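You operate a simulated robot arm through the tools that you are given. There is no shell and no other tool.

You run a simulated robot arm. Do the job below in one go: nothing can be reset, and whatever is moved stays where it is left.

## Task
Change some things round. At the end: two of the small silver blocks from the shelf under the pale grey service table are on the pale grey service table top; the small yellow pendant (box) from the red end of the ledge step and the thin silver block from the pale grey service table top have changed places; whatever was shut is shut again. Leave all else as you found it, and nothing knocked over. Set down upright: small silver block.

The check looks at the end state, three seconds after you hand in, the way a careful person would. Anything else that was tipped, shoved, dropped, spilled or broken makes it a failure.

## Robot
A 6-joint arm with a two-finger gripper, fixed in place. Base frame: the origin is on the floor under the middle of its stand, x ahead of it, y to its left, z up. Readings come in mm, degrees, newtons and seconds.
It reaches about 1572 mm from its shoulder. Its first joint turns from -166.0 to 166.0 degrees. Payload 2.45 kg.
The tool frame sits at the grasp point between the pads (the TCP): z along the fingers, y along the line on which they close. The tips reach 20 mm beyond it. The gripper opens to 140 mm; its body begins 168 mm behind the TCP.
Orientation is told as [roll, pitch, yaw] about the base's x, y, z axes, in that order, counted from this pose: with the fingers straight down and closing along the base's y, the tool's x points along the base's -x, its y along +y and its z along -z.

## Interface
- The arm moves only by the tool nudge_tool. Its argument "deltas" is one flat list of numbers, 7 for each row, row after row: the opening in per cent of the stroke, from 0 (shut) to 100 (fully open), then the shift along the tool's x, y, z in mm, then the turn, a rotation vector about the tool's x, y, z in degrees. In form: [fingers, dx, dy, dz, wx, wy, wz, fingers, dx, dy, dz, wx, wy, wz, ...]. A call has 1 to 20 rows; each row is the pose to reach, as a shift and turn from the pose commanded when the call began, along the tool's axes at that moment. Each row takes 0.2 s and may step no farther than 50 mm and 8.6 degrees from the row before; otherwise, or with a gripper value out of range, the whole call is refused. A pose out of reach is approached as far as the arm can. The call stops where the force on the tool passes 40 N (or 10 N more than at its start, if that is more) or the arm is blocked; 0.2 s more then pass. The fingers move at their own pace (about 45 mm/s each) and stop on an object; they squeeze with about 34 N. The grip force told is the motor's: it shows also when the fingers shut on nothing. Time passes only in rows, and 0.2 s behind the last, so rows that repeat a pose let the fingers close. The reply holds the time, the measured pose of the TCP, the force on the tool along the base axes, the opening and the grip force, in the units named above and with some noise, with the torque about the TCP (base axes, N m) and any sound that the robot's microphone picked up.
- Cameras (640 x 400 px; columns grow to the right, rows downward): "scene" is fixed at [401.3, -500.3, 1510.7]; the picture's right is [0.85, -0.53, 0.00], its down [-0.25, -0.39, -0.89] and it looks along [0.47, 0.75, -0.46] (base axes); focal length 330 px, centre (320, 200). "wrist" rides on the gripper at [78, 11, -209] in the tool frame; the picture's right is [-0.14, 0.99, 0.00], its down [-0.92, -0.13, -0.37] and it looks along [-0.36, -0.05, 0.93] (tool axes); focal length 280 px, centre (320, 200). There is no depth. A picture from a camera that has moved, and an enlarged one, comes with that camera's place and axes in the base frame and with its lens.
- grab_frame(camera): a new picture of that camera. The clock stands still meanwhile.
- close_up(camera, box): a new picture of the part [left, top, right, bottom] of that camera's present view, enlarged. The clock stands still meanwhile.
- hand_in(): hands the job in; it is judged then, once.

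Places have to be worked out from the pictures, the camera data and where the tool is seen. Open the gripper and draw the arm clear of the work before you hand the job in, unless the task says otherwise.

The tools are called by a JSON object that holds its "name" and its "arguments". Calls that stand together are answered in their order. nudge_tool: Moves the arm, as the interface text tells. Its arguments: {"type":"object","properties":{"deltas":{"type":"array"}},"required":["deltas"]} The other tools are called the same way: grab_frame (camera) takes a picture; close_up (camera, box) takes an enlarged picture of a part of a camera's view; hand_in () hands the job in.

At the start:

```text
time: 0.0
position: [407.9, 644.4, 1208.1]
ee_rot: [0.0, 0.0, 0.0]
force: [0.9, -0.2, 0.2]
torque: [0.04, 0.0, -0.01]
opening: 139.9
finger_force: 0.0
```

scene: 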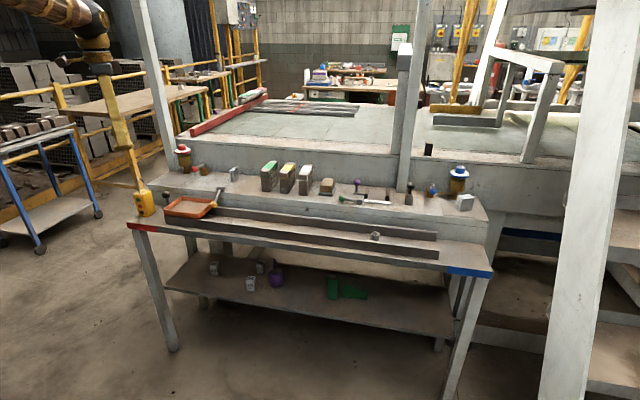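
wrist: 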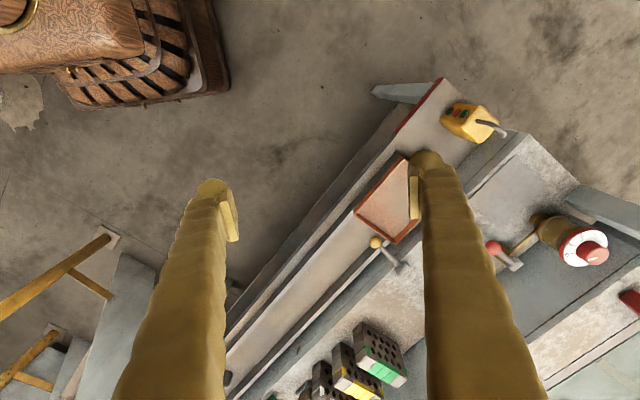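

I start by looking closer at the scene before moving anything. I take close-ups of the table, the ledge step and the shelf.

{"name": "close_up", "arguments": {"camera": "scene", "box": [120, 130, 320, 255]}}

{"name": "close_up", "arguments": {"camera": "scene", "box": [300, 130, 500, 255]}}

{"name": "close_up", "arguments": {"camera": "scene", "box": [180, 230, 380, 355]}}

{"name": "close_up", "arguments": {"camera": "scene", "box": [0, 80, 200, 205]}}

```text
3.20 times, centred on (220, 192) of scene
camera zoom: at [401.3, -500.3, 1510.7], right [0.85, -0.53, 0.0], down [-0.25, -0.39, -0.89], along [0.47, 0.75, -0.46], focal length 1056 px, centre (640, 224)
```

zoom: 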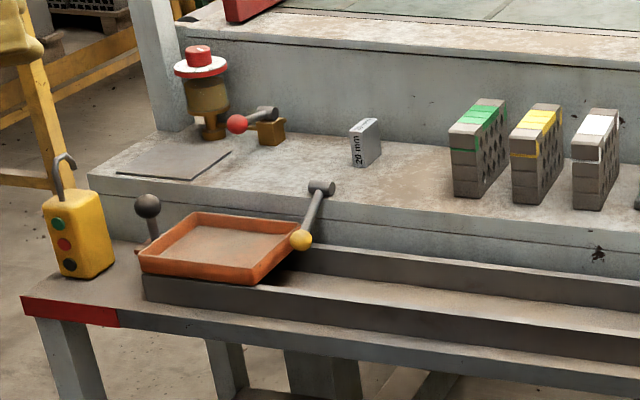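

```text
3.20 times, centred on (400, 192) of scene
camera zoom: at [401.3, -500.3, 1510.7], right [0.85, -0.53, 0.0], down [-0.25, -0.39, -0.89], along [0.47, 0.75, -0.46], focal length 1056 px, centre (64, 224)
```

zoom: 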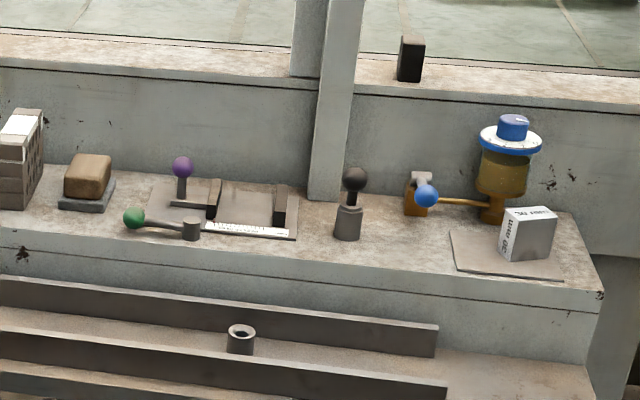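

```text
3.20 times, centred on (280, 292) of scene
camera zoom: at [401.3, -500.3, 1510.7], right [0.85, -0.53, 0.0], down [-0.25, -0.39, -0.89], along [0.47, 0.75, -0.46], focal length 1056 px, centre (448, -96)
```

zoom: 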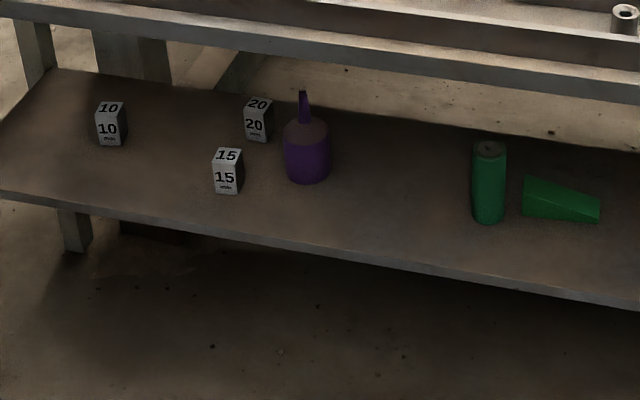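

```text
3.20 times, centred on (100, 142) of scene
camera zoom: at [401.3, -500.3, 1510.7], right [0.85, -0.53, 0.0], down [-0.25, -0.39, -0.89], along [0.47, 0.75, -0.46], focal length 1056 px, centre (1024, 384)
```

zoom: 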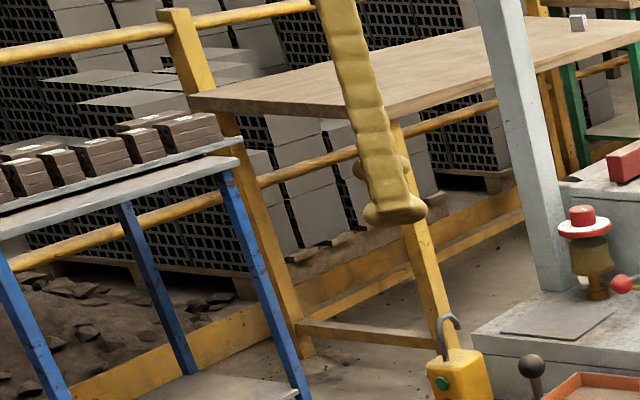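

The scene shows the table at about 45° to the base: the ledge step in front (red end on the left, blue on the right), the service table top behind it, and the shelf below. I turn the tool square to the table and move back slightly for an overhead view.

{"name": "nudge_tool", "arguments": {"deltas": [100, 9, -1, -7, 0, 0, -7.5, 100, 18, -2, -14, 0, 0, -15, 100, 27, -3, -21, 0, 0, -22.5, 100, 36, -4, -28, 0, 0, -30, 100, 45, -6, -35, 0, 0, -37.5, 100, 54, -8, -42, 0, 0, -45]}}

{"name": "grab_frame", "arguments": {"camera": "wrist"}}

{"name": "grab_frame", "arguments": {"camera": "scene"}}

```text
time: 1.4
position: [369.2, 628.8, 1241.7]
ee_rot: [-0.2, 0.7, 43.8]
force: [0.8, 0.8, -0.5]
torque: [0.0, -0.02, -0.01]
opening: 139.9
finger_force: 0.1
```

```text
taken
camera wrist: at [307.2, 585.6, 1451.2], right [-0.58, 0.81, -0.01], down [0.76, 0.55, 0.36], along [0.29, 0.21, -0.93], focal length 280 px, centre (320, 200)
```

wrist: 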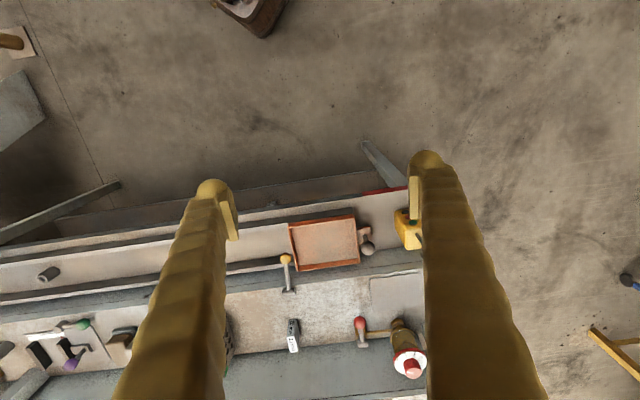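

```text
taken
```

scene: 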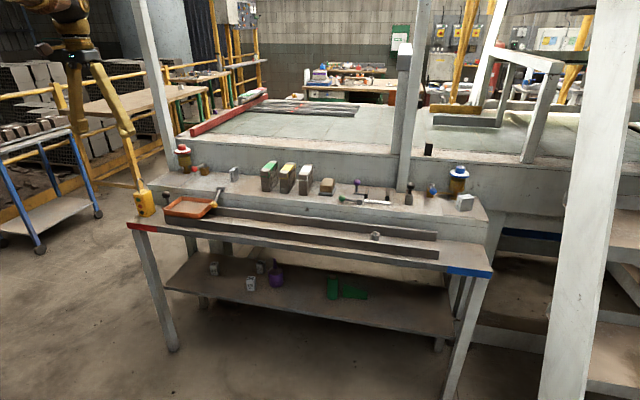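

The view is now square to the table. I enlarge the wrist picture round the pendant and the thin block.

{"name": "close_up", "arguments": {"camera": "wrist", "box": [240, 170, 440, 295]}}

{"name": "close_up", "arguments": {"camera": "wrist", "box": [230, 275, 430, 400]}}

{"name": "nudge_tool", "arguments": {"deltas": [100, 0, 40, 0, 0, 0, 0, 100, 0, 80, 0, 0, 0, 0, 100, 0, 120, 0, 0, 0, 0, 100, 0, 120, 0, 0, 0, 0, 100, 0, 120, 0, 0, 0, 0]}}

{"name": "grab_frame", "arguments": {"camera": "wrist"}}

```text
3.20 times, centred on (340, 232) of wrist
camera zoom: at [307.2, 585.6, 1451.2], right [-0.58, 0.81, -0.01], down [0.76, 0.55, 0.36], along [0.29, 0.21, -0.93], focal length 897 px, centre (256, 96)
```

zoom: 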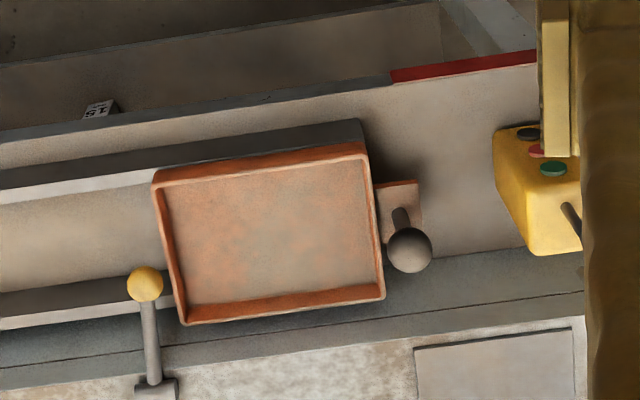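

```text
3.20 times, centred on (330, 338) of wrist
camera zoom: at [307.2, 585.6, 1451.2], right [-0.58, 0.81, -0.01], down [0.76, 0.55, 0.36], along [0.29, 0.21, -0.93], focal length 897 px, centre (288, -240)
```

zoom: 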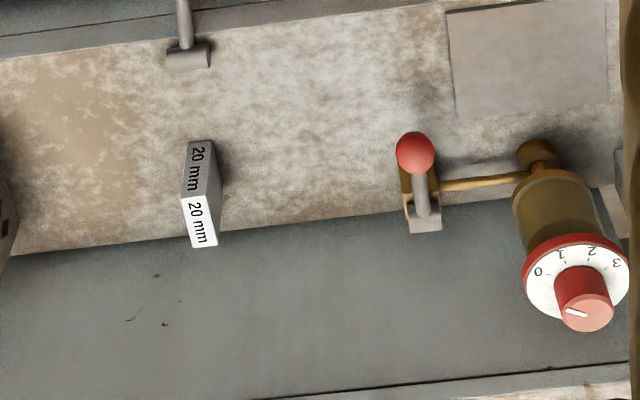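

```text
time: 2.8
position: [297.5, 732.2, 1199.2]
ee_rot: [-1.8, 3.4, 43.2]
force: [0.7, -0.6, 0.4]
torque: [0.05, 0.03, 0.02]
opening: 140.1
finger_force: 0.1
stopped in row 5: the arm was blocked; the commanded pose is now the measured one
```

```text
taken
camera wrist: at [239.1, 699.3, 1412.4], right [-0.58, 0.82, -0.04], down [0.77, 0.56, 0.32], along [0.28, 0.16, -0.95], focal length 280 px, centre (320, 200)
```

wrist: 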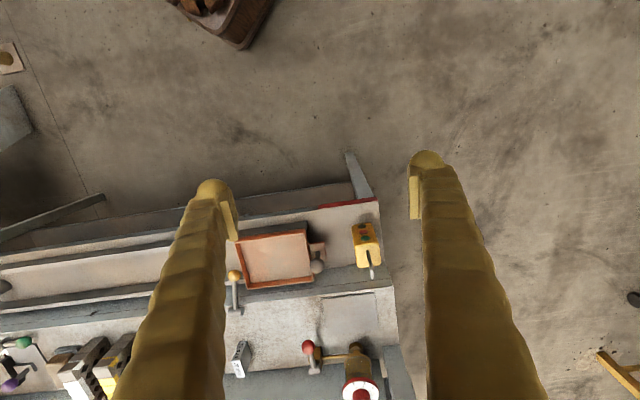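

The last call stopped with the arm at a reach limit near that pose, so I'll stay lower from here. I enlarge the present wrist view around the pendant and thin block before moving on.

{"name": "close_up", "arguments": {"camera": "wrist", "box": [220, 180, 420, 305]}}

{"name": "close_up", "arguments": {"camera": "wrist", "box": [200, 275, 400, 400]}}

{"name": "close_up", "arguments": {"camera": "scene", "box": [125, 140, 255, 221]}}

```text
3.20 times, centred on (320, 242) of wrist
camera zoom: at [239.1, 699.3, 1412.4], right [-0.58, 0.82, -0.04], down [0.77, 0.56, 0.32], along [0.28, 0.16, -0.95], focal length 897 px, centre (320, 64)
```

zoom: 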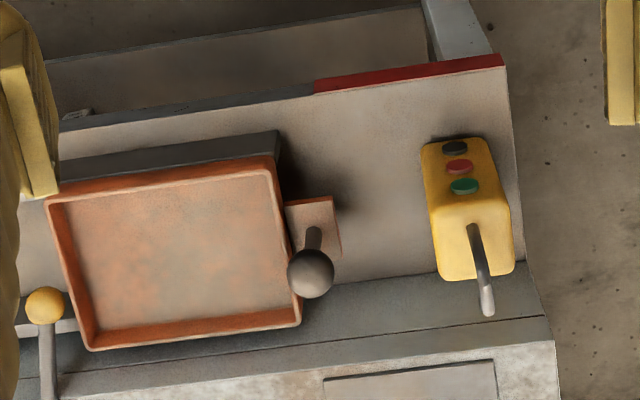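

```text
3.20 times, centred on (300, 338) of wrist
camera zoom: at [239.1, 699.3, 1412.4], right [-0.58, 0.82, -0.04], down [0.77, 0.56, 0.32], along [0.28, 0.16, -0.95], focal length 897 px, centre (384, -240)
```

zoom: 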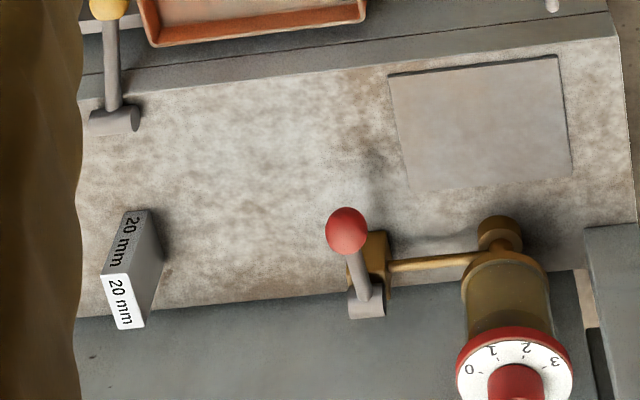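

```text
4.92 times, centred on (190, 180) of scene
camera zoom: at [401.3, -500.3, 1510.7], right [0.85, -0.53, 0.0], down [-0.25, -0.39, -0.89], along [0.47, 0.75, -0.46], focal length 1625 px, centre (960, 296)
```

zoom: 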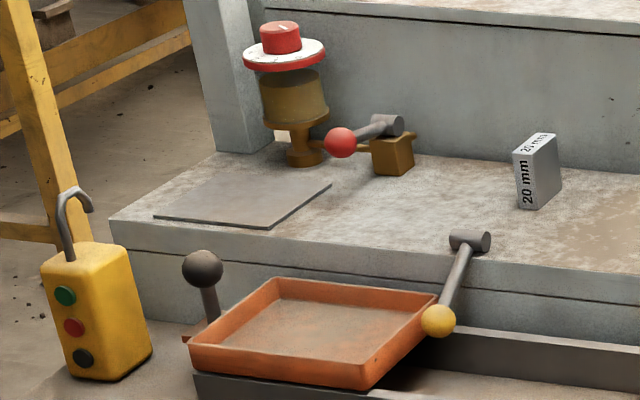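

From the two wrist views I put the pendant's base at about u≈936–990, v≈332–378 in table axes (u away from me, v towards the red end), on a ledge at z≈804. The thin block is near u≈1148–1200, v≈36, on a top at z≈895–900. I back away from the table and lower to look at the shelf.

{"name": "nudge_tool", "arguments": {"deltas": [100, 7, -19, 32, -0.2, -0.4, -0.2, 100, 15, -38, 64, -0.5, -0.9, -0.5, 100, 22, -57, 97, -0.7, -1.3, -0.7, 100, 29, -76, 129, -0.9, -1.7, -0.9, 100, 36, -95, 161, -1.1, -2.1, -1.1, 100, 44, -113, 193, -1.4, -2.6, -1.4, 100, 51, -132, 225, -1.6, -3.0, -1.6, 100, 58, -151, 258, -1.8, -3.4, -1.8, 100, 58, -151, 258, -1.8, -3.4, -1.8, 100, 58, -151, 258, -1.8, -3.4, -1.8]}}

{"name": "grab_frame", "arguments": {"camera": "wrist"}}

{"name": "grab_frame", "arguments": {"camera": "scene"}}

```text
time: 5.0
position: [353.4, 565.5, 955.0]
ee_rot: [0.3, -0.3, 45.1]
force: [-0.2, 1.1, -0.3]
torque: [0.0, -0.02, 0.0]
opening: 140.1
finger_force: 0.0
```

```text
taken
camera wrist: at [290.6, 517.1, 1162.6], right [-0.61, 0.8, 0.01], down [0.74, 0.56, 0.37], along [0.29, 0.23, -0.93], focal length 280 px, centre (320, 200)
```

wrist: 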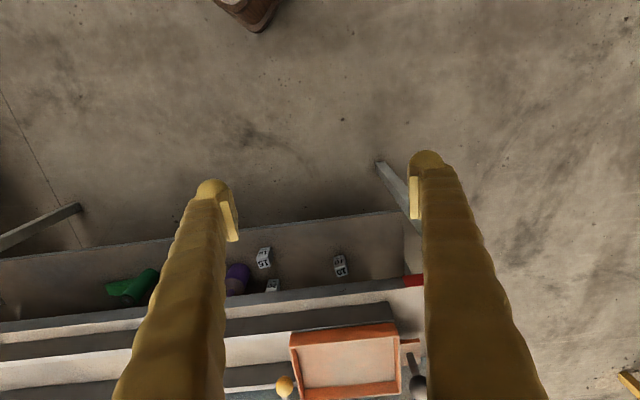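

```text
taken
```

scene: 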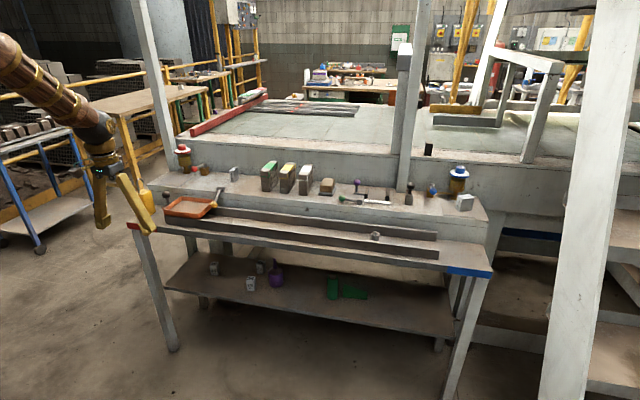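

The shelf and its three blocks are visible below the ledge. I zoom in to measure them.

{"name": "close_up", "arguments": {"camera": "wrist", "box": [220, 190, 420, 315]}}

{"name": "close_up", "arguments": {"camera": "wrist", "box": [230, 235, 310, 285]}}

{"name": "close_up", "arguments": {"camera": "wrist", "box": [300, 235, 380, 285]}}

```text
3.20 times, centred on (320, 252) of wrist
camera zoom: at [290.6, 517.1, 1162.6], right [-0.61, 0.8, 0.01], down [0.74, 0.56, 0.37], along [0.29, 0.23, -0.93], focal length 897 px, centre (320, 32)
```

zoom: 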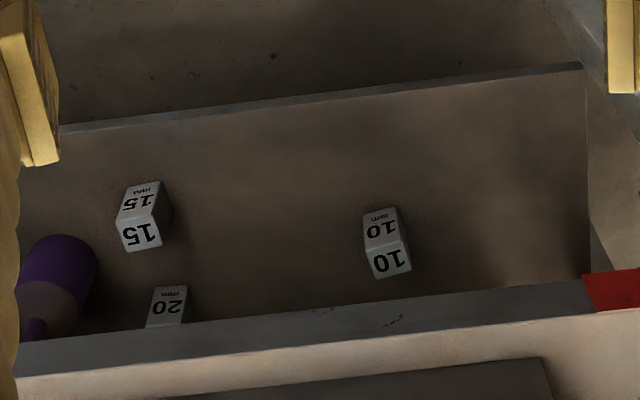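

```text
8.00 times, centred on (270, 260) of wrist
camera zoom: at [290.6, 517.1, 1162.6], right [-0.61, 0.8, 0.01], down [0.74, 0.56, 0.37], along [0.29, 0.23, -0.93], focal length 2243 px, centre (720, -280)
```

zoom: 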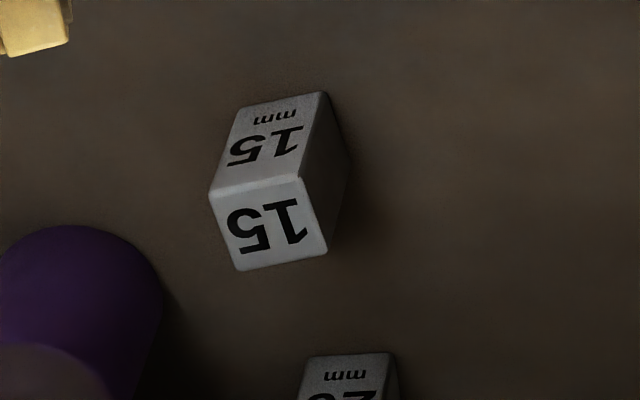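

```text
8.00 times, centred on (340, 260) of wrist
camera zoom: at [290.6, 517.1, 1162.6], right [-0.61, 0.8, 0.01], down [0.74, 0.56, 0.37], along [0.29, 0.23, -0.93], focal length 2243 px, centre (160, -280)
```

zoom: 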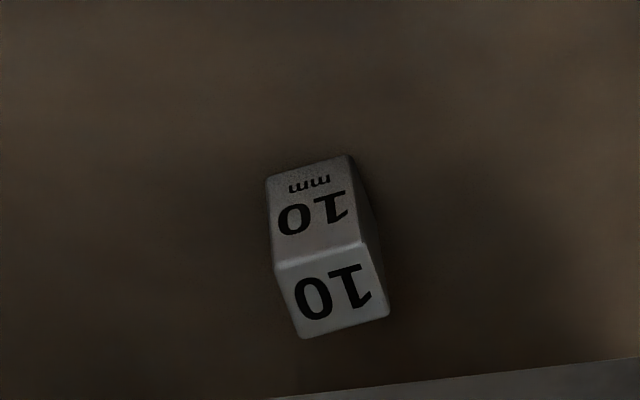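

I take matching close-ups from the scene camera of the shelf blocks so I can triangulate the shelf height.

{"name": "close_up", "arguments": {"camera": "scene", "box": [200, 250, 280, 300]}}

{"name": "close_up", "arguments": {"camera": "scene", "box": [120, 215, 200, 265]}}

{"name": "close_up", "arguments": {"camera": "wrist", "box": [240, 300, 400, 400]}}

```text
8.00 times, centred on (240, 275) of scene
camera zoom: at [401.3, -500.3, 1510.7], right [0.85, -0.53, 0.0], down [-0.25, -0.39, -0.89], along [0.47, 0.75, -0.46], focal length 2641 px, centre (960, -400)
```

zoom: 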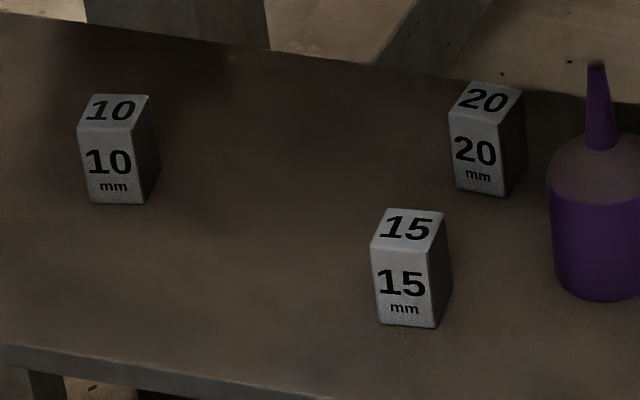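

```text
8.00 times, centred on (160, 240) of scene
camera zoom: at [401.3, -500.3, 1510.7], right [0.85, -0.53, 0.0], down [-0.25, -0.39, -0.89], along [0.47, 0.75, -0.46], focal length 2641 px, centre (1600, -120)
```

zoom: 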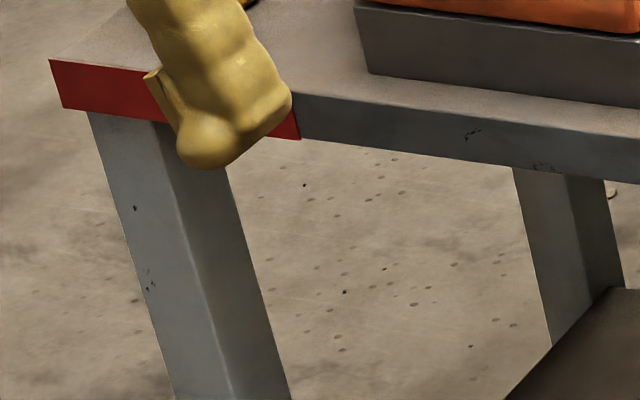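

```text
4.00 times, centred on (320, 350) of wrist
camera zoom: at [290.6, 517.1, 1162.6], right [-0.61, 0.8, 0.01], down [0.74, 0.56, 0.37], along [0.29, 0.23, -0.93], focal length 1122 px, centre (320, -400)
```

zoom: 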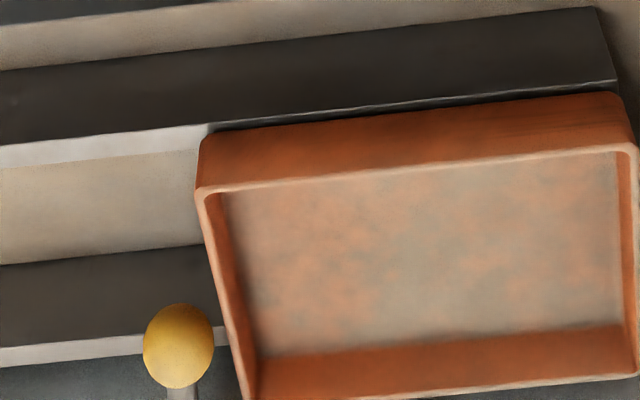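

Triangulating gives the shelf top at z≈428 with its front edge at u≈930. The "15" block centre is at about (u 1011, v −61) and the "10" block at (u 1069, v 158), both roughly 34×33×53 mm. I hold still for a moment to see how noisy the readings are.

{"name": "nudge_tool", "arguments": {"deltas": [100, 0, 0, 0, 0, 0, 0]}}

{"name": "nudge_tool", "arguments": {"deltas": [100, 0, 0, 0, 0, 0, 0]}}

```text
time: 5.4
position: [353.3, 566.0, 954.4]
ee_rot: [0.4, -0.2, 45.2]
force: [-0.3, -0.4, -0.4]
torque: [0.02, -0.01, 0.01]
opening: 140.1
finger_force: 0.0
```

```text
time: 5.8
position: [352.8, 565.5, 954.1]
ee_rot: [0.4, -0.3, 45.1]
force: [0.2, 0.3, -0.8]
torque: [-0.01, 0.0, -0.04]
opening: 140.2
finger_force: 0.1
```

Readings repeat to about half a millimetre. Now I rise and move over the table front to look down on the thin block from nearer, with the fingers partly closed.

{"name": "nudge_tool", "arguments": {"deltas": [60, -39, -13, -16, 0, 0, 0, 60, -78, -25, -32, 0.1, 0.1, 0, 60, -117, -38, -49, 0.1, 0.1, 0, 60, -156, -51, -65, 0.2, 0.1, 0, 60, -194, -63, -81, 0.2, 0.2, 0.1, 60, -233, -76, -97, 0.2, 0.2, 0.1, 60, -272, -89, -114, 0.3, 0.2, 0.1, 60, -311, -101, -130, 0.3, 0.2, 0.1, 60, -350, -114, -146, 0.35, 0.27, 0.1, 60, -350, -114, -146, 0.35, 0.27, 0.1]}}

{"name": "grab_frame", "arguments": {"camera": "wrist"}}

{"name": "grab_frame", "arguments": {"camera": "scene"}}

```text
time: 8.0
position: [681.4, 734.6, 1100.3]
ee_rot: [0.0, 0.0, 45.1]
force: [0.1, 0.2, -1.2]
torque: [-0.02, -0.03, 0.04]
opening: 84.1
finger_force: 0.1
```

```text
taken
camera wrist: at [619.6, 688.8, 1307.8], right [-0.6, 0.8, 0.0], down [0.74, 0.56, 0.37], along [0.29, 0.22, -0.93], focal length 280 px, centre (320, 200)
```

wrist: 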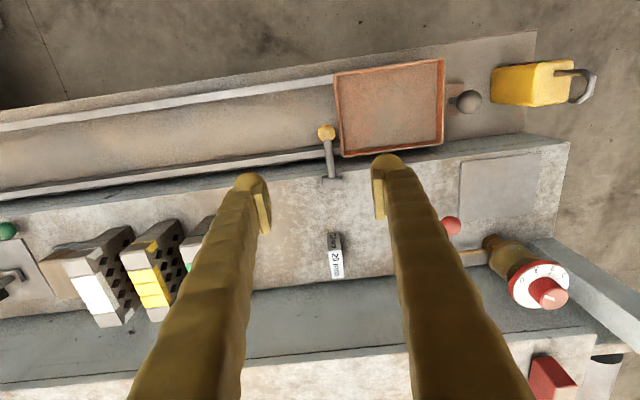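

```text
taken
```

scene: 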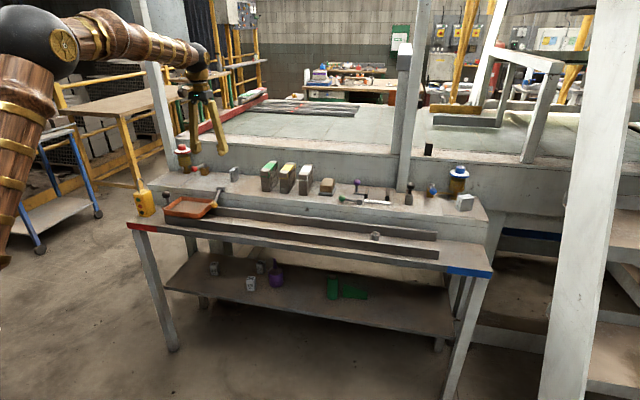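

The thin block is in clear view. I zoom in on it to get its exact place.

{"name": "close_up", "arguments": {"camera": "wrist", "box": [290, 210, 390, 290]}}

{"name": "close_up", "arguments": {"camera": "wrist", "box": [430, 30, 630, 155]}}

{"name": "close_up", "arguments": {"camera": "scene", "box": [180, 140, 280, 203]}}

```text
5.00 times, centred on (340, 250) of wrist
camera zoom: at [619.6, 688.8, 1307.8], right [-0.6, 0.8, 0.0], down [0.74, 0.56, 0.37], along [0.29, 0.22, -0.93], focal length 1402 px, centre (220, -50)
```

zoom: 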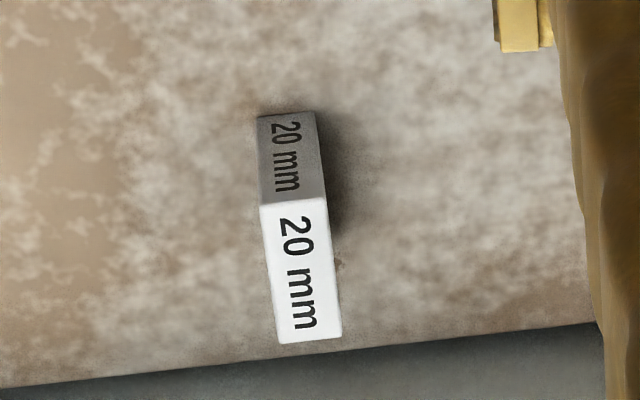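

```text
3.20 times, centred on (530, 92) of wrist
camera zoom: at [619.6, 688.8, 1307.8], right [-0.6, 0.8, 0.0], down [0.74, 0.56, 0.37], along [0.29, 0.22, -0.93], focal length 897 px, centre (-352, 544)
```

zoom: 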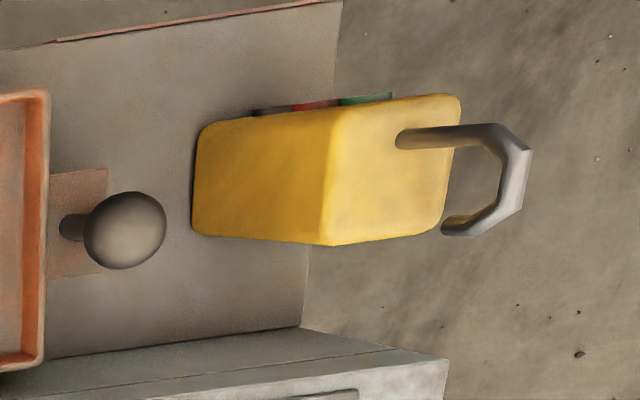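

```text
6.35 times, centred on (230, 172) of scene
camera zoom: at [401.3, -500.3, 1510.7], right [0.85, -0.53, 0.0], down [-0.25, -0.39, -0.89], along [0.47, 0.75, -0.46], focal length 2096 px, centre (891, 381)
```

zoom: 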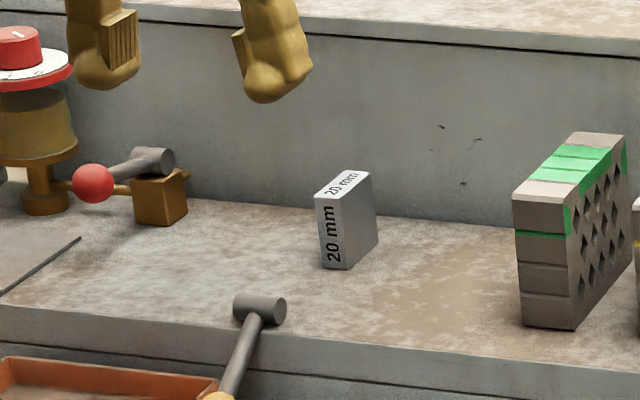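

The thin block sits at about u 1140–1188, v 31–49.5 on a top at z≈908. The pendant is about 48×52×97 mm, centred at (u 961, v 357) on a ledge at z≈805. I move straight above the thin block and check alignment before descending.

{"name": "nudge_tool", "arguments": {"deltas": [50, -41, 1, 0, 0, 0, 0.1, 50, -82, 1, 0, 0, 0, 0.1, 50, -123, 2, 0, 0, 0, 0.1, 50, -163, 2.4, 0, 0, 0, 0.1, 50, -163, 2.4, 30, 0, 0, 0.1, 50, -163, 2.4, 60, 0, 0, 0.1, 50, -163, 2.4, 60, 0, 0, 0.1]}}

{"name": "grab_frame", "arguments": {"camera": "wrist"}}

{"name": "close_up", "arguments": {"camera": "scene", "box": [150, 100, 310, 200]}}

```text
time: 9.6
position: [792.1, 854.6, 1042.5]
ee_rot: [0.1, 0.0, 45.0]
force: [-0.5, -0.8, 0.1]
torque: [-0.02, 0.02, 0.0]
opening: 70.2
finger_force: 0.0
```

```text
taken
camera wrist: at [729.1, 807.3, 1250.1], right [-0.6, 0.8, 0.0], down [0.74, 0.56, 0.37], along [0.29, 0.22, -0.93], focal length 280 px, centre (320, 200)
```

wrist: 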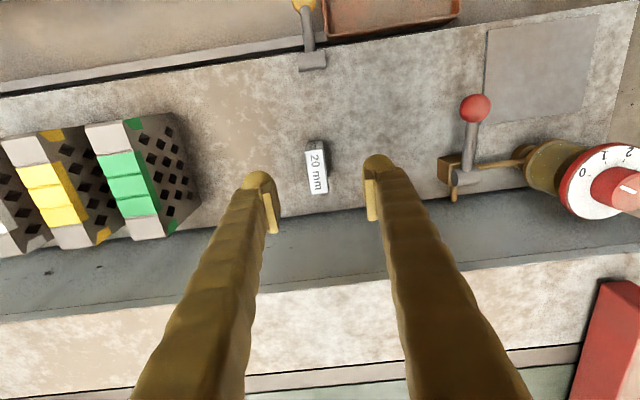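

```text
4.00 times, centred on (230, 150) of scene
camera zoom: at [401.3, -500.3, 1510.7], right [0.85, -0.53, 0.0], down [-0.25, -0.39, -0.89], along [0.47, 0.75, -0.46], focal length 1321 px, centre (680, 400)
```

zoom: 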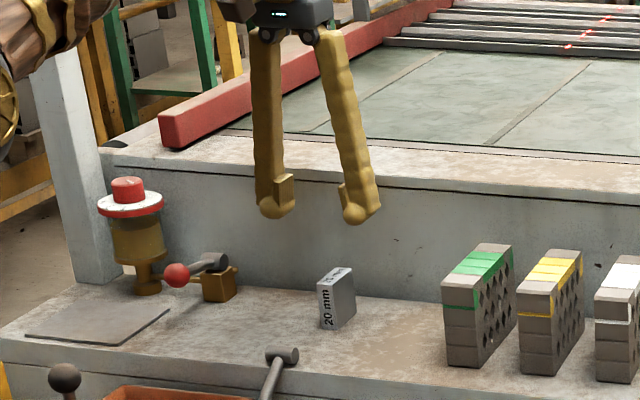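

The block appears almost exactly on the tool axis. I zoom to check the last few millimetres.

{"name": "close_up", "arguments": {"camera": "wrist", "box": [260, 130, 380, 205]}}

```text
5.33 times, centred on (320, 168) of wrist
camera zoom: at [729.1, 807.3, 1250.1], right [-0.6, 0.8, 0.0], down [0.74, 0.56, 0.37], along [0.29, 0.22, -0.93], focal length 1495 px, centre (320, 373)
```

zoom: 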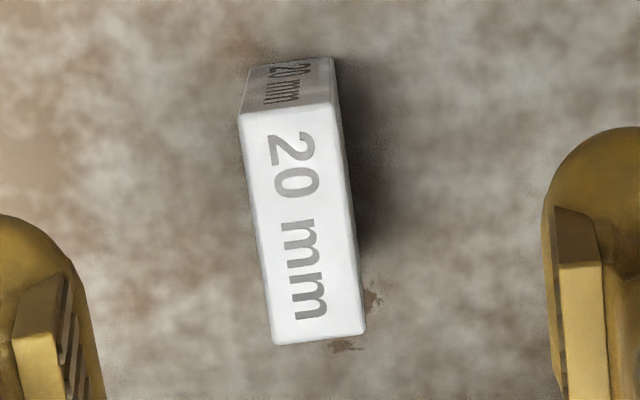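

The block centre reads (u 1167, v 40.6) against the tool's (1164.4, 44.2). I correct by about 3 mm each way and come down to just above the block.

{"name": "nudge_tool", "arguments": {"deltas": [45, -1.5, -2, 25, 0, 0, 0, 45, -2.6, -3.6, 50, 0, 0, 0, 45, -2.6, -3.6, 50, 0, 0, 0, 45, -2.6, -3.6, 50, 0, 0, 0]}}

{"name": "grab_frame", "arguments": {"camera": "wrist"}}

```text
time: 10.6
position: [794.6, 851.1, 991.1]
ee_rot: [0.0, -0.1, 45.0]
force: [-0.2, -0.1, -0.1]
torque: [0.01, -0.04, 0.03]
opening: 63.1
finger_force: 0.0
```

```text
taken
camera wrist: at [731.7, 804.1, 1199.5], right [-0.6, 0.8, 0.0], down [0.74, 0.56, 0.37], along [0.29, 0.22, -0.93], focal length 280 px, centre (320, 200)
```

wrist: 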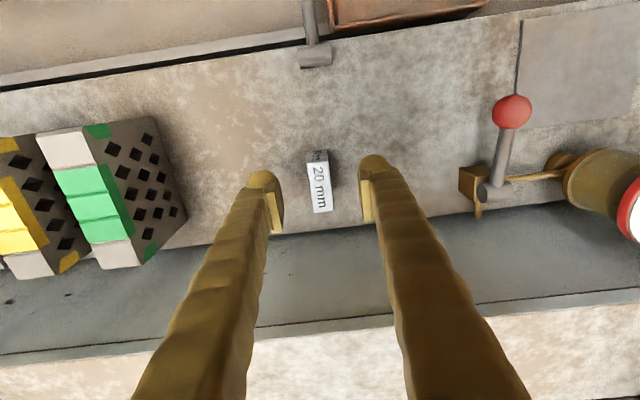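

Now at v 40.0, u 1163.7, which is well centred. I descend to z≈938 and close on the block.

{"name": "nudge_tool", "arguments": {"deltas": [45, -1, 0, 18, 0, 0, 0, 45, -2, 0, 36, 0, 0, 0, 45, -3, 0, 53, 0, 0, 0, 45, -3, 0, 53, 0, 0, 0, 30, -3, 0, 53, 0, 0, 0, 20, -3, 0, 53, 0, 0, 0, 10, -3, 0, 53, 0, 0, 0, 0, -3, 0, 53, 0, 0, 0, 0, -3, 0, 53, 0, 0, 0, 0, -3, 0, 53, 0, 0, 0]}}

```text
time: 12.8
position: [797.9, 853.2, 938.1]
ee_rot: [-0.1, 0.0, 45.0]
force: [-0.3, 0.1, 0.5]
torque: [0.02, 0.0, 0.0]
opening: 18.8
finger_force: 34.6
```

The fingers stopped at 18.8 mm with 34.6 N, so the block is held. I lift it 70 mm and shift it 92 mm towards the red end, to a clear spot on the top as a temporary parking place.

{"name": "nudge_tool", "arguments": {"deltas": [0, 0, 0, -10, 0, 0, 0, 0, 0, 0, -40, 0, 0, 0, 0, 0, 0, -70, 0, 0, 0, 0, 0, 0, -70, 0, 0, 0]}}

{"name": "close_up", "arguments": {"camera": "scene", "box": [150, 120, 310, 220]}}

```text
time: 13.8
position: [799.3, 852.1, 1007.3]
ee_rot: [0.0, 0.0, 45.1]
force: [-0.2, 0.0, -1.7]
torque: [0.0, 0.03, -0.03]
opening: 18.6
finger_force: 33.7
```

```text
4.00 times, centred on (230, 170) of scene
camera zoom: at [401.3, -500.3, 1510.7], right [0.85, -0.53, 0.0], down [-0.25, -0.39, -0.89], along [0.47, 0.75, -0.46], focal length 1321 px, centre (680, 320)
```

zoom: 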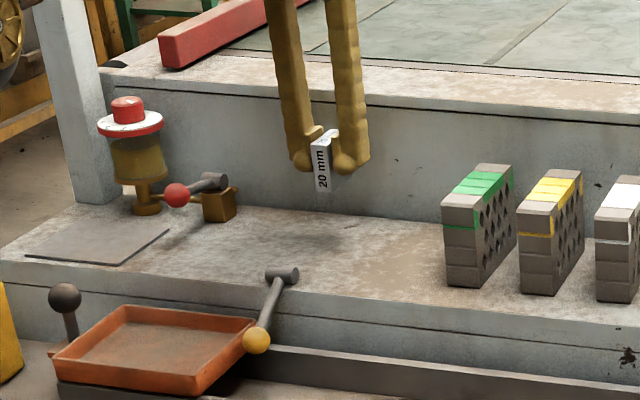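

The block is lifted cleanly. I carry it 92 mm sideways and lower it to the height it was picked at, stopping 2 mm above to check.

{"name": "nudge_tool", "arguments": {"deltas": [0, 0, 31, 0, 0, 0, 0, 0, 0, 62, 0, 0, 0, 0, 0, 0, 92, 0, 0, 0, 0, 0, 0, 92, 20, 0, 0, 0, 0, 0, 92, 40, 0, 0, 0, 0, 0, 92, 56, 0, 0, 0, 0, 0, 92, 66, 0, 0, 0, 0, 0, 92, 66, 0, 0, 0]}}

```text
time: 15.6
position: [734.2, 920.0, 941.0]
ee_rot: [-0.1, 0.0, 45.0]
force: [-1.2, -0.1, -1.0]
torque: [0.03, -0.04, 0.0]
opening: 18.9
finger_force: 34.1
```

It is 3 mm above the surface. I lower it the rest of the way.

{"name": "nudge_tool", "arguments": {"deltas": [0, 0, 0, 1.5, 0, 0, 0, 0, 0, 0, 3, 0, 0, 0, 0, 0, 0, 3, 0, 0, 0]}}

```text
time: 16.4
position: [733.3, 918.4, 939.3]
ee_rot: [0.0, 0.0, 45.0]
force: [0.0, -0.3, -0.7]
torque: [0.0, 0.0, -0.02]
opening: 18.7
finger_force: 34.1
```

There is no contact force yet, so I lower a further 1.5 mm.

{"name": "nudge_tool", "arguments": {"deltas": [0, 0, 0, 1, 0, 0, 0, 0, 0, 0, 2, 0, 0, 0, 0, 0, 0, 2, 0, 0, 0]}}

```text
time: 17.2
position: [733.9, 918.2, 938.2]
ee_rot: [0.0, -0.1, 45.0]
force: [3.1, 0.8, 16.5]
torque: [-0.17, 0.09, -0.01]
opening: 18.8
finger_force: 33.8
```

Contact at 16 N, so the block is on the surface. I open a little and rise clear.

{"name": "nudge_tool", "arguments": {"deltas": [15, 0, 0, -0.5, 0, 0, 0, 25, 0, 0, -0.5, 0, 0, 0, 30, 0, 0, -0.5, 0, 0, 0, 30, 0, 0, -0.5, 0, 0, 0, 30, 0, 0, -15, 0, 0, 0, 30, 0, 0, -45, 0, 0, 0, 30, 0, 0, -90, 0, 0, 0, 30, 0, 0, -130, 0, 0, 0, 30, 0, 0, -130, 0, 0, 0]}}

{"name": "grab_frame", "arguments": {"camera": "wrist"}}

{"name": "close_up", "arguments": {"camera": "scene", "box": [150, 120, 310, 220]}}

```text
time: 19.2
position: [736.1, 916.5, 1067.6]
ee_rot: [0.1, 0.0, 45.0]
force: [-0.3, -0.4, -0.5]
torque: [0.03, 0.03, 0.01]
opening: 42.0
finger_force: 0.0
```

```text
taken
camera wrist: at [674.0, 868.9, 1276.6], right [-0.6, 0.8, 0.0], down [0.74, 0.56, 0.37], along [0.29, 0.22, -0.93], focal length 280 px, centre (320, 200)
```

wrist: 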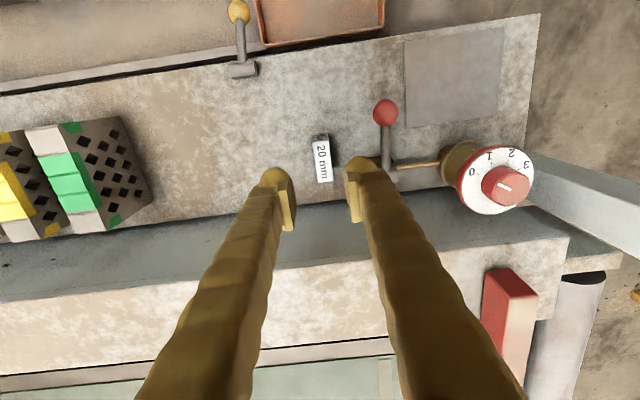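

```text
4.00 times, centred on (230, 170) of scene
camera zoom: at [401.3, -500.3, 1510.7], right [0.85, -0.53, 0.0], down [-0.25, -0.39, -0.89], along [0.47, 0.75, -0.46], focal length 1321 px, centre (680, 320)
```

zoom: 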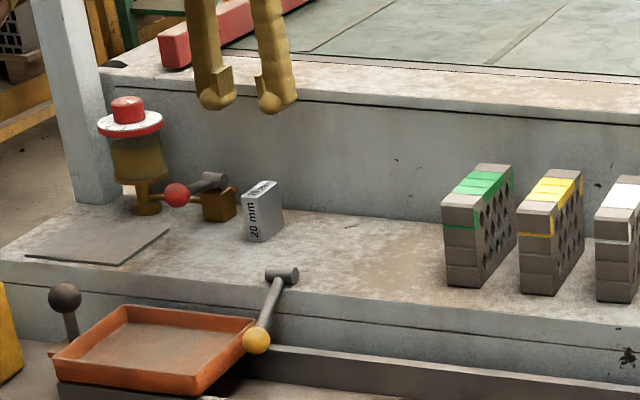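

The thin block is parked upright at about (u 1168, v 131). Next the pendant: I draw back over the ledge, then across to above it with an 80 mm opening.

{"name": "nudge_tool", "arguments": {"deltas": [57, 42, 0, 0, 0, 0, 0, 57, 84, 0, 0, 0, 0, 0, 57, 126, 0, 0, 0, 0, 0, 57, 168, 0, 0, 0, 0, 0, 57, 207, 0, 0, 0, 0, 0, 57, 207, 46, 0, 0, 0, 0, 57, 207, 92, 0, 0, 0, 0, 57, 207, 138, 0, 0, 0, 0, 57, 207, 184, 0, 0, 0, 0, 57, 207, 229, 0, 0, 0, 0, 57, 207, 229, 0, 0, 0, 0]}}

{"name": "grab_frame", "arguments": {"camera": "wrist"}}

{"name": "close_up", "arguments": {"camera": "scene", "box": [80, 110, 240, 240]}}

```text
time: 21.6
position: [423.1, 932.5, 1067.6]
ee_rot: [0.0, 0.0, 45.1]
force: [0.3, -0.1, 0.5]
torque: [-0.01, -0.03, 0.03]
opening: 79.8
finger_force: 0.1
```

```text
taken
camera wrist: at [360.8, 885.5, 1275.7], right [-0.6, 0.8, 0.0], down [0.74, 0.56, 0.37], along [0.29, 0.22, -0.93], focal length 280 px, centre (320, 200)
```

wrist: 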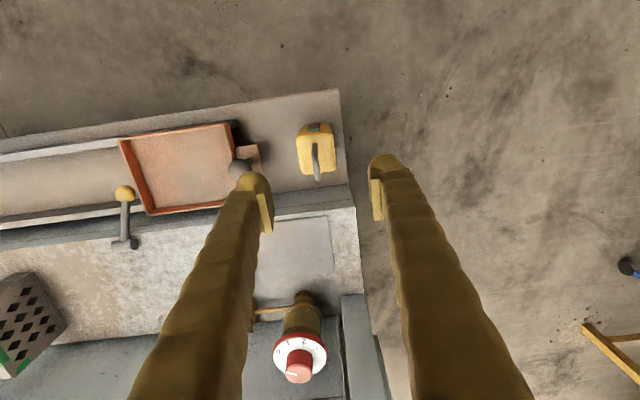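

```text
3.08 times, centred on (160, 175) of scene
camera zoom: at [401.3, -500.3, 1510.7], right [0.85, -0.53, 0.0], down [-0.25, -0.39, -0.89], along [0.47, 0.75, -0.46], focal length 1016 px, centre (812, 277)
```

zoom: 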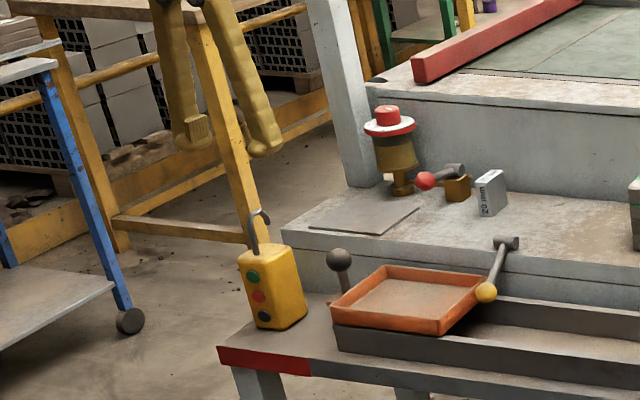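

The pendant is below the fingers. I zoom in on it to check alignment and yaw.

{"name": "close_up", "arguments": {"camera": "wrist", "box": [270, 100, 370, 200]}}

```text
4.00 times, centred on (320, 150) of wrist
camera zoom: at [360.8, 885.5, 1275.7], right [-0.6, 0.8, 0.0], down [0.74, 0.56, 0.37], along [0.29, 0.22, -0.93], focal length 1122 px, centre (320, 400)
```

zoom: 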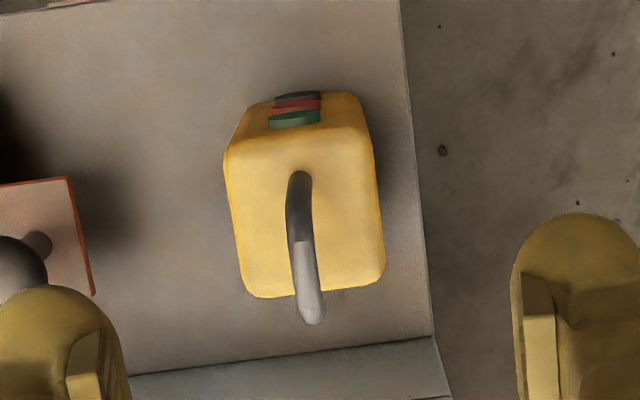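

The pendant's centre reads (u 961, v 355) and it is square to the table. I correct 5 mm sideways and come part of the way down.

{"name": "nudge_tool", "arguments": {"deltas": [57, -1, -2, 30, 0, 0, 0, 57, -2, -5, 60, 0, 0, 0, 57, -2.5, -5, 90, 0, 0, 0, 57, -2.5, -5, 115, 0, 0, 0, 57, -2.5, -5, 115, 0, 0, 0, 57, -2.5, -5, 115, 0, 0, 0]}}

{"name": "grab_frame", "arguments": {"camera": "wrist"}}

{"name": "close_up", "arguments": {"camera": "scene", "box": [80, 110, 240, 240]}}

```text
time: 23.0
position: [431.7, 932.2, 953.0]
ee_rot: [0.0, 0.0, 45.1]
force: [-0.1, 0.3, 0.4]
torque: [0.01, -0.02, 0.0]
opening: 79.8
finger_force: 0.1
```

```text
taken
camera wrist: at [369.4, 884.0, 1160.9], right [-0.6, 0.8, 0.0], down [0.74, 0.56, 0.37], along [0.29, 0.22, -0.93], focal length 280 px, centre (320, 200)
```

wrist: 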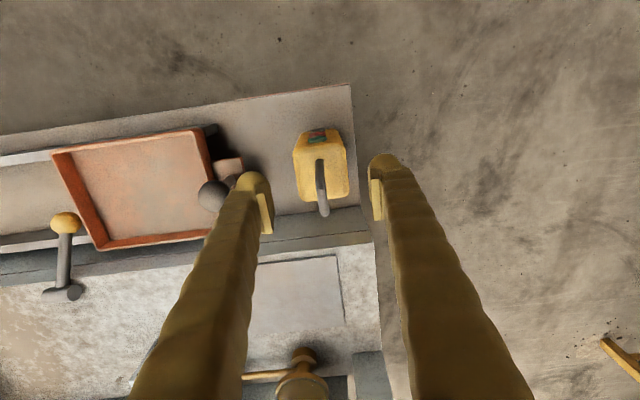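

```text
3.08 times, centred on (160, 175) of scene
camera zoom: at [401.3, -500.3, 1510.7], right [0.85, -0.53, 0.0], down [-0.25, -0.39, -0.89], along [0.47, 0.75, -0.46], focal length 1016 px, centre (812, 277)
```

zoom: 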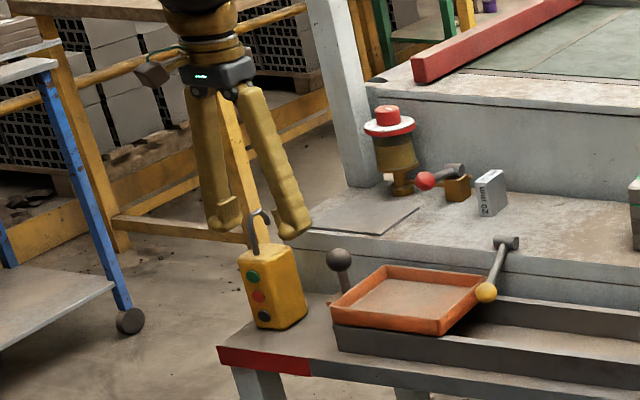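

Aligned at (u 964, v 354), with the black-knob lever about 30 mm clear of the finger. I descend to z≈862 and close on the box.

{"name": "nudge_tool", "arguments": {"deltas": [57, 1, 0.5, 25, 0, 0, 0, 57, 2, 1, 50, 0, 0, 0, 57, 3, 1, 75, 0, 0, 0, 57, 3, 1, 91, 0, 0, 0, 57, 3, 1, 91, 0, 0, 0, 45, 3, 1, 91, 0, 0, 0, 35, 3, 1, 91, 0, 0, 0, 25, 3, 1, 91, 0, 0, 0, 20, 3, 1, 91, 0, 0, 0, 20, 3, 1, 91, 0, 0, 0]}}

```text
time: 25.2
position: [427.9, 929.4, 858.6]
ee_rot: [0.0, -0.1, 45.0]
force: [-0.7, 1.1, -0.2]
torque: [0.0, -0.03, 0.01]
opening: 50.2
finger_force: 34.0
```

The pendant is gripped at 50 mm width. I lift it straight up.

{"name": "nudge_tool", "arguments": {"deltas": [20, 0, 0, -8, 0, 0, 0, 20, 0, 0, -30, 0, 0, 0, 20, 0, 0, -70, 0, 0, 0, 20, 0, 0, -115, 0, 0, 0, 20, 0, 0, -160, 0, 0, 0, 20, 0, 0, -205, 0, 0, 0, 20, 0, 0, -205, 0, 0, 0]}}

{"name": "grab_frame", "arguments": {"camera": "scene"}}

{"name": "grab_frame", "arguments": {"camera": "wrist"}}

```text
time: 26.8
position: [427.3, 930.4, 1068.0]
ee_rot: [0.0, 0.1, 45.1]
force: [0.4, -0.3, -3.8]
torque: [-0.02, -0.01, -0.01]
opening: 50.4
finger_force: 34.1
```

```text
taken
```

scene: 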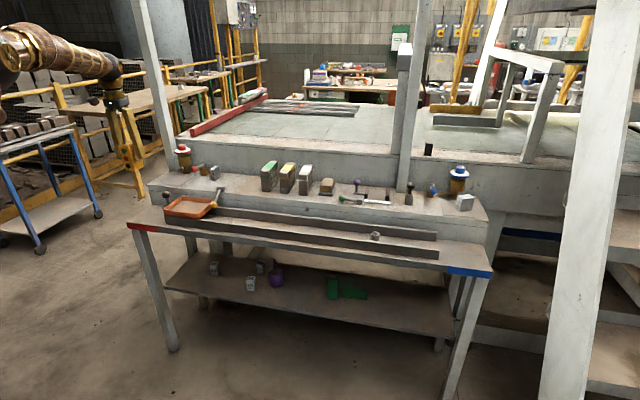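

```text
taken
camera wrist: at [364.1, 884.0, 1276.6], right [-0.6, 0.8, 0.0], down [0.74, 0.56, 0.37], along [0.29, 0.22, -0.93], focal length 280 px, centre (320, 200)
```

wrist: 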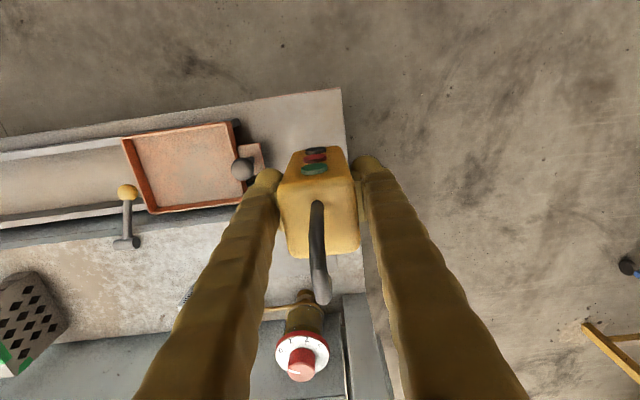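

The pendant hangs upright between the fingers. I carry it across above the ledge and then in over the thin block's old spot.

{"name": "nudge_tool", "arguments": {"deltas": [20, 0, -40, 0, 0, 0, 0, 20, 0, -80, 0, 0, 0, 0, 20, 0, -120, 0, 0, 0, 0, 20, 0, -160, 0, 0, 0, 0, 20, 0, -200, 0, 0, 0, 0, 20, 0, -240, 0, 0, 0, 0, 20, 0, -280, 0, 0, 0, 0, 20, 0, -316, 0, 0, 0, 0, 20, -41, -316, 0, 0, 0, 0, 20, -82, -316, 0, 0, 0, 0, 20, -123, -316, 0, 0, 0, 0, 20, -164, -316, 0, 0, 0, 0, 20, -205, -316, 0, 0, 0, 0, 20, -205, -316, 0, 0, 0, 0]}}

{"name": "close_up", "arguments": {"camera": "scene", "box": [150, 100, 310, 220]}}

{"name": "grab_frame", "arguments": {"camera": "wrist"}}

```text
time: 29.8
position: [795.8, 851.0, 1063.6]
ee_rot: [0.0, 0.0, 45.0]
force: [0.1, 0.3, -3.9]
torque: [0.01, 0.01, 0.01]
opening: 50.2
finger_force: 33.8
```

```text
3.33 times, centred on (230, 160) of scene
camera zoom: at [401.3, -500.3, 1510.7], right [0.85, -0.53, 0.0], down [-0.25, -0.39, -0.89], along [0.47, 0.75, -0.46], focal length 1100 px, centre (620, 333)
```

zoom: 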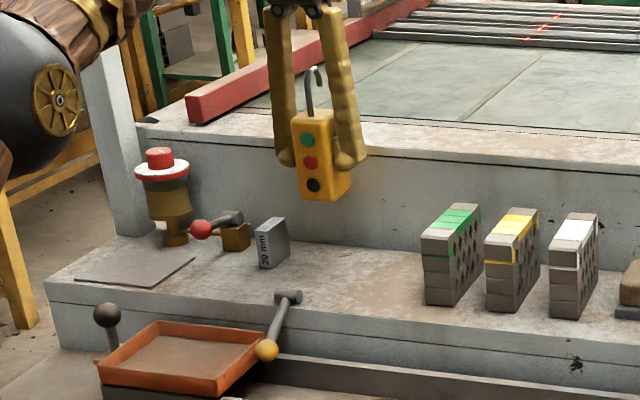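

```text
taken
camera wrist: at [734.1, 804.7, 1272.2], right [-0.6, 0.8, 0.0], down [0.74, 0.56, 0.37], along [0.29, 0.22, -0.93], focal length 280 px, centre (320, 200)
```

wrist: 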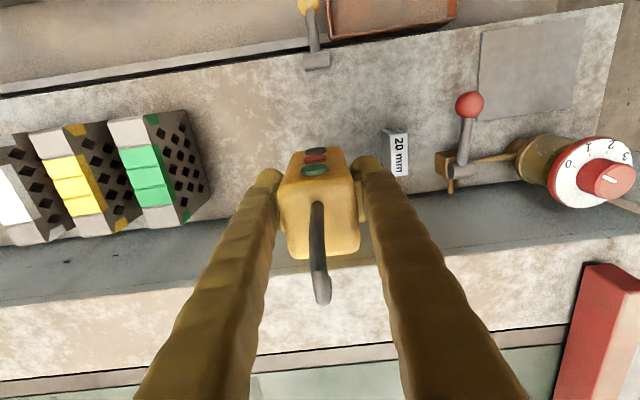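

Directly over the old spot (u 1164.5, v 39). I lower to a few millimetres above the expected contact height of about 961.

{"name": "nudge_tool", "arguments": {"deltas": [20, 0, 0.5, 30, 0, 0, 0, 20, 0, 1, 55, 0, 0, 0, 20, 0, 1, 75, 0, 0, 0, 20, 0, 1, 88, 0, 0, 0, 20, 0, 1, 94, 0, 0, 0, 20, 0, 1, 94, 0, 0, 0]}}

{"name": "close_up", "arguments": {"camera": "scene", "box": [190, 130, 290, 205]}}

```text
time: 31.2
position: [795.0, 853.9, 973.1]
ee_rot: [0.0, 0.0, 44.9]
force: [0.0, -1.0, -2.7]
torque: [-0.02, -0.01, -0.01]
opening: 50.2
finger_force: 33.5
```

```text
5.33 times, centred on (240, 168) of scene
camera zoom: at [401.3, -500.3, 1510.7], right [0.85, -0.53, 0.0], down [-0.25, -0.39, -0.89], along [0.47, 0.75, -0.46], focal length 1761 px, centre (747, 373)
```

zoom: 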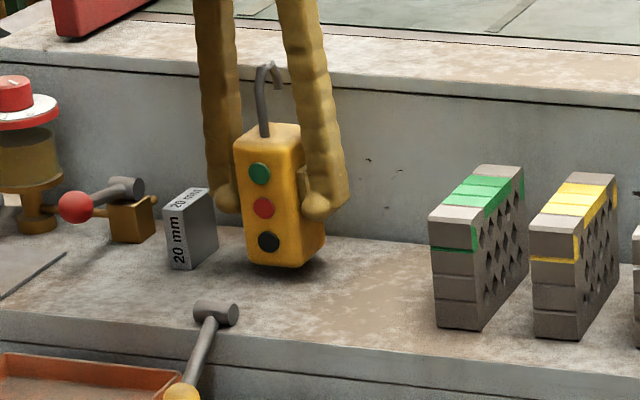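

About 11 mm remain. I lower in small steps until contact shows.

{"name": "nudge_tool", "arguments": {"deltas": [20, 0, -1, 4, 0, 0, 0, 20, 0, -1, 7, 0, 0, 0, 20, 0, -1, 9, 0, 0, 0, 20, 0, -1, 9, 0, 0, 0]}}

```text
time: 32.2
position: [795.7, 852.0, 963.2]
ee_rot: [0.0, 0.1, 45.0]
force: [-0.5, -0.2, -3.1]
torque: [-0.02, -0.01, 0.03]
opening: 50.2
finger_force: 34.4
```

No contact yet at z 963. I continue by 1.5 mm.

{"name": "nudge_tool", "arguments": {"deltas": [20, 0, 0, 0.8, 0, 0, 0, 20, 0, 0, 1.5, 0, 0, 0, 20, 0, 0, 1.5, 0, 0, 0]}}

```text
time: 33.0
position: [796.4, 851.2, 961.0]
ee_rot: [0.0, 0.0, 45.1]
force: [0.1, 0.2, -3.1]
torque: [0.0, 0.0, 0.03]
opening: 50.2
finger_force: 34.2
```

{"name": "nudge_tool", "arguments": {"deltas": [20, 0, 0, 0.7, 0, 0, 0, 20, 0, 0, 1.4, 0, 0, 0, 20, 0, 0, 1.4, 0, 0, 0]}}

```text
time: 33.8
position: [797.0, 851.5, 959.5]
ee_rot: [0.0, -0.1, 45.0]
force: [-1.3, 1.5, 0.6]
torque: [-0.04, 0.01, 0.0]
opening: 50.3
finger_force: 34.0
```

The downward load has gone (−3.1 to +0.6 N), so contact has begun. I settle 0.6 mm more.

{"name": "nudge_tool", "arguments": {"deltas": [20, 0, 0, 0.6, 0, 0, 0, 20, 0, 0, 0.6, 0, 0, 0]}}

```text
time: 34.4
position: [796.8, 851.8, 959.3]
ee_rot: [-0.1, -0.1, 45.0]
force: [1.1, 3.0, 4.2]
torque: [-0.08, -0.11, 0.06]
opening: 50.4
finger_force: 34.0
```

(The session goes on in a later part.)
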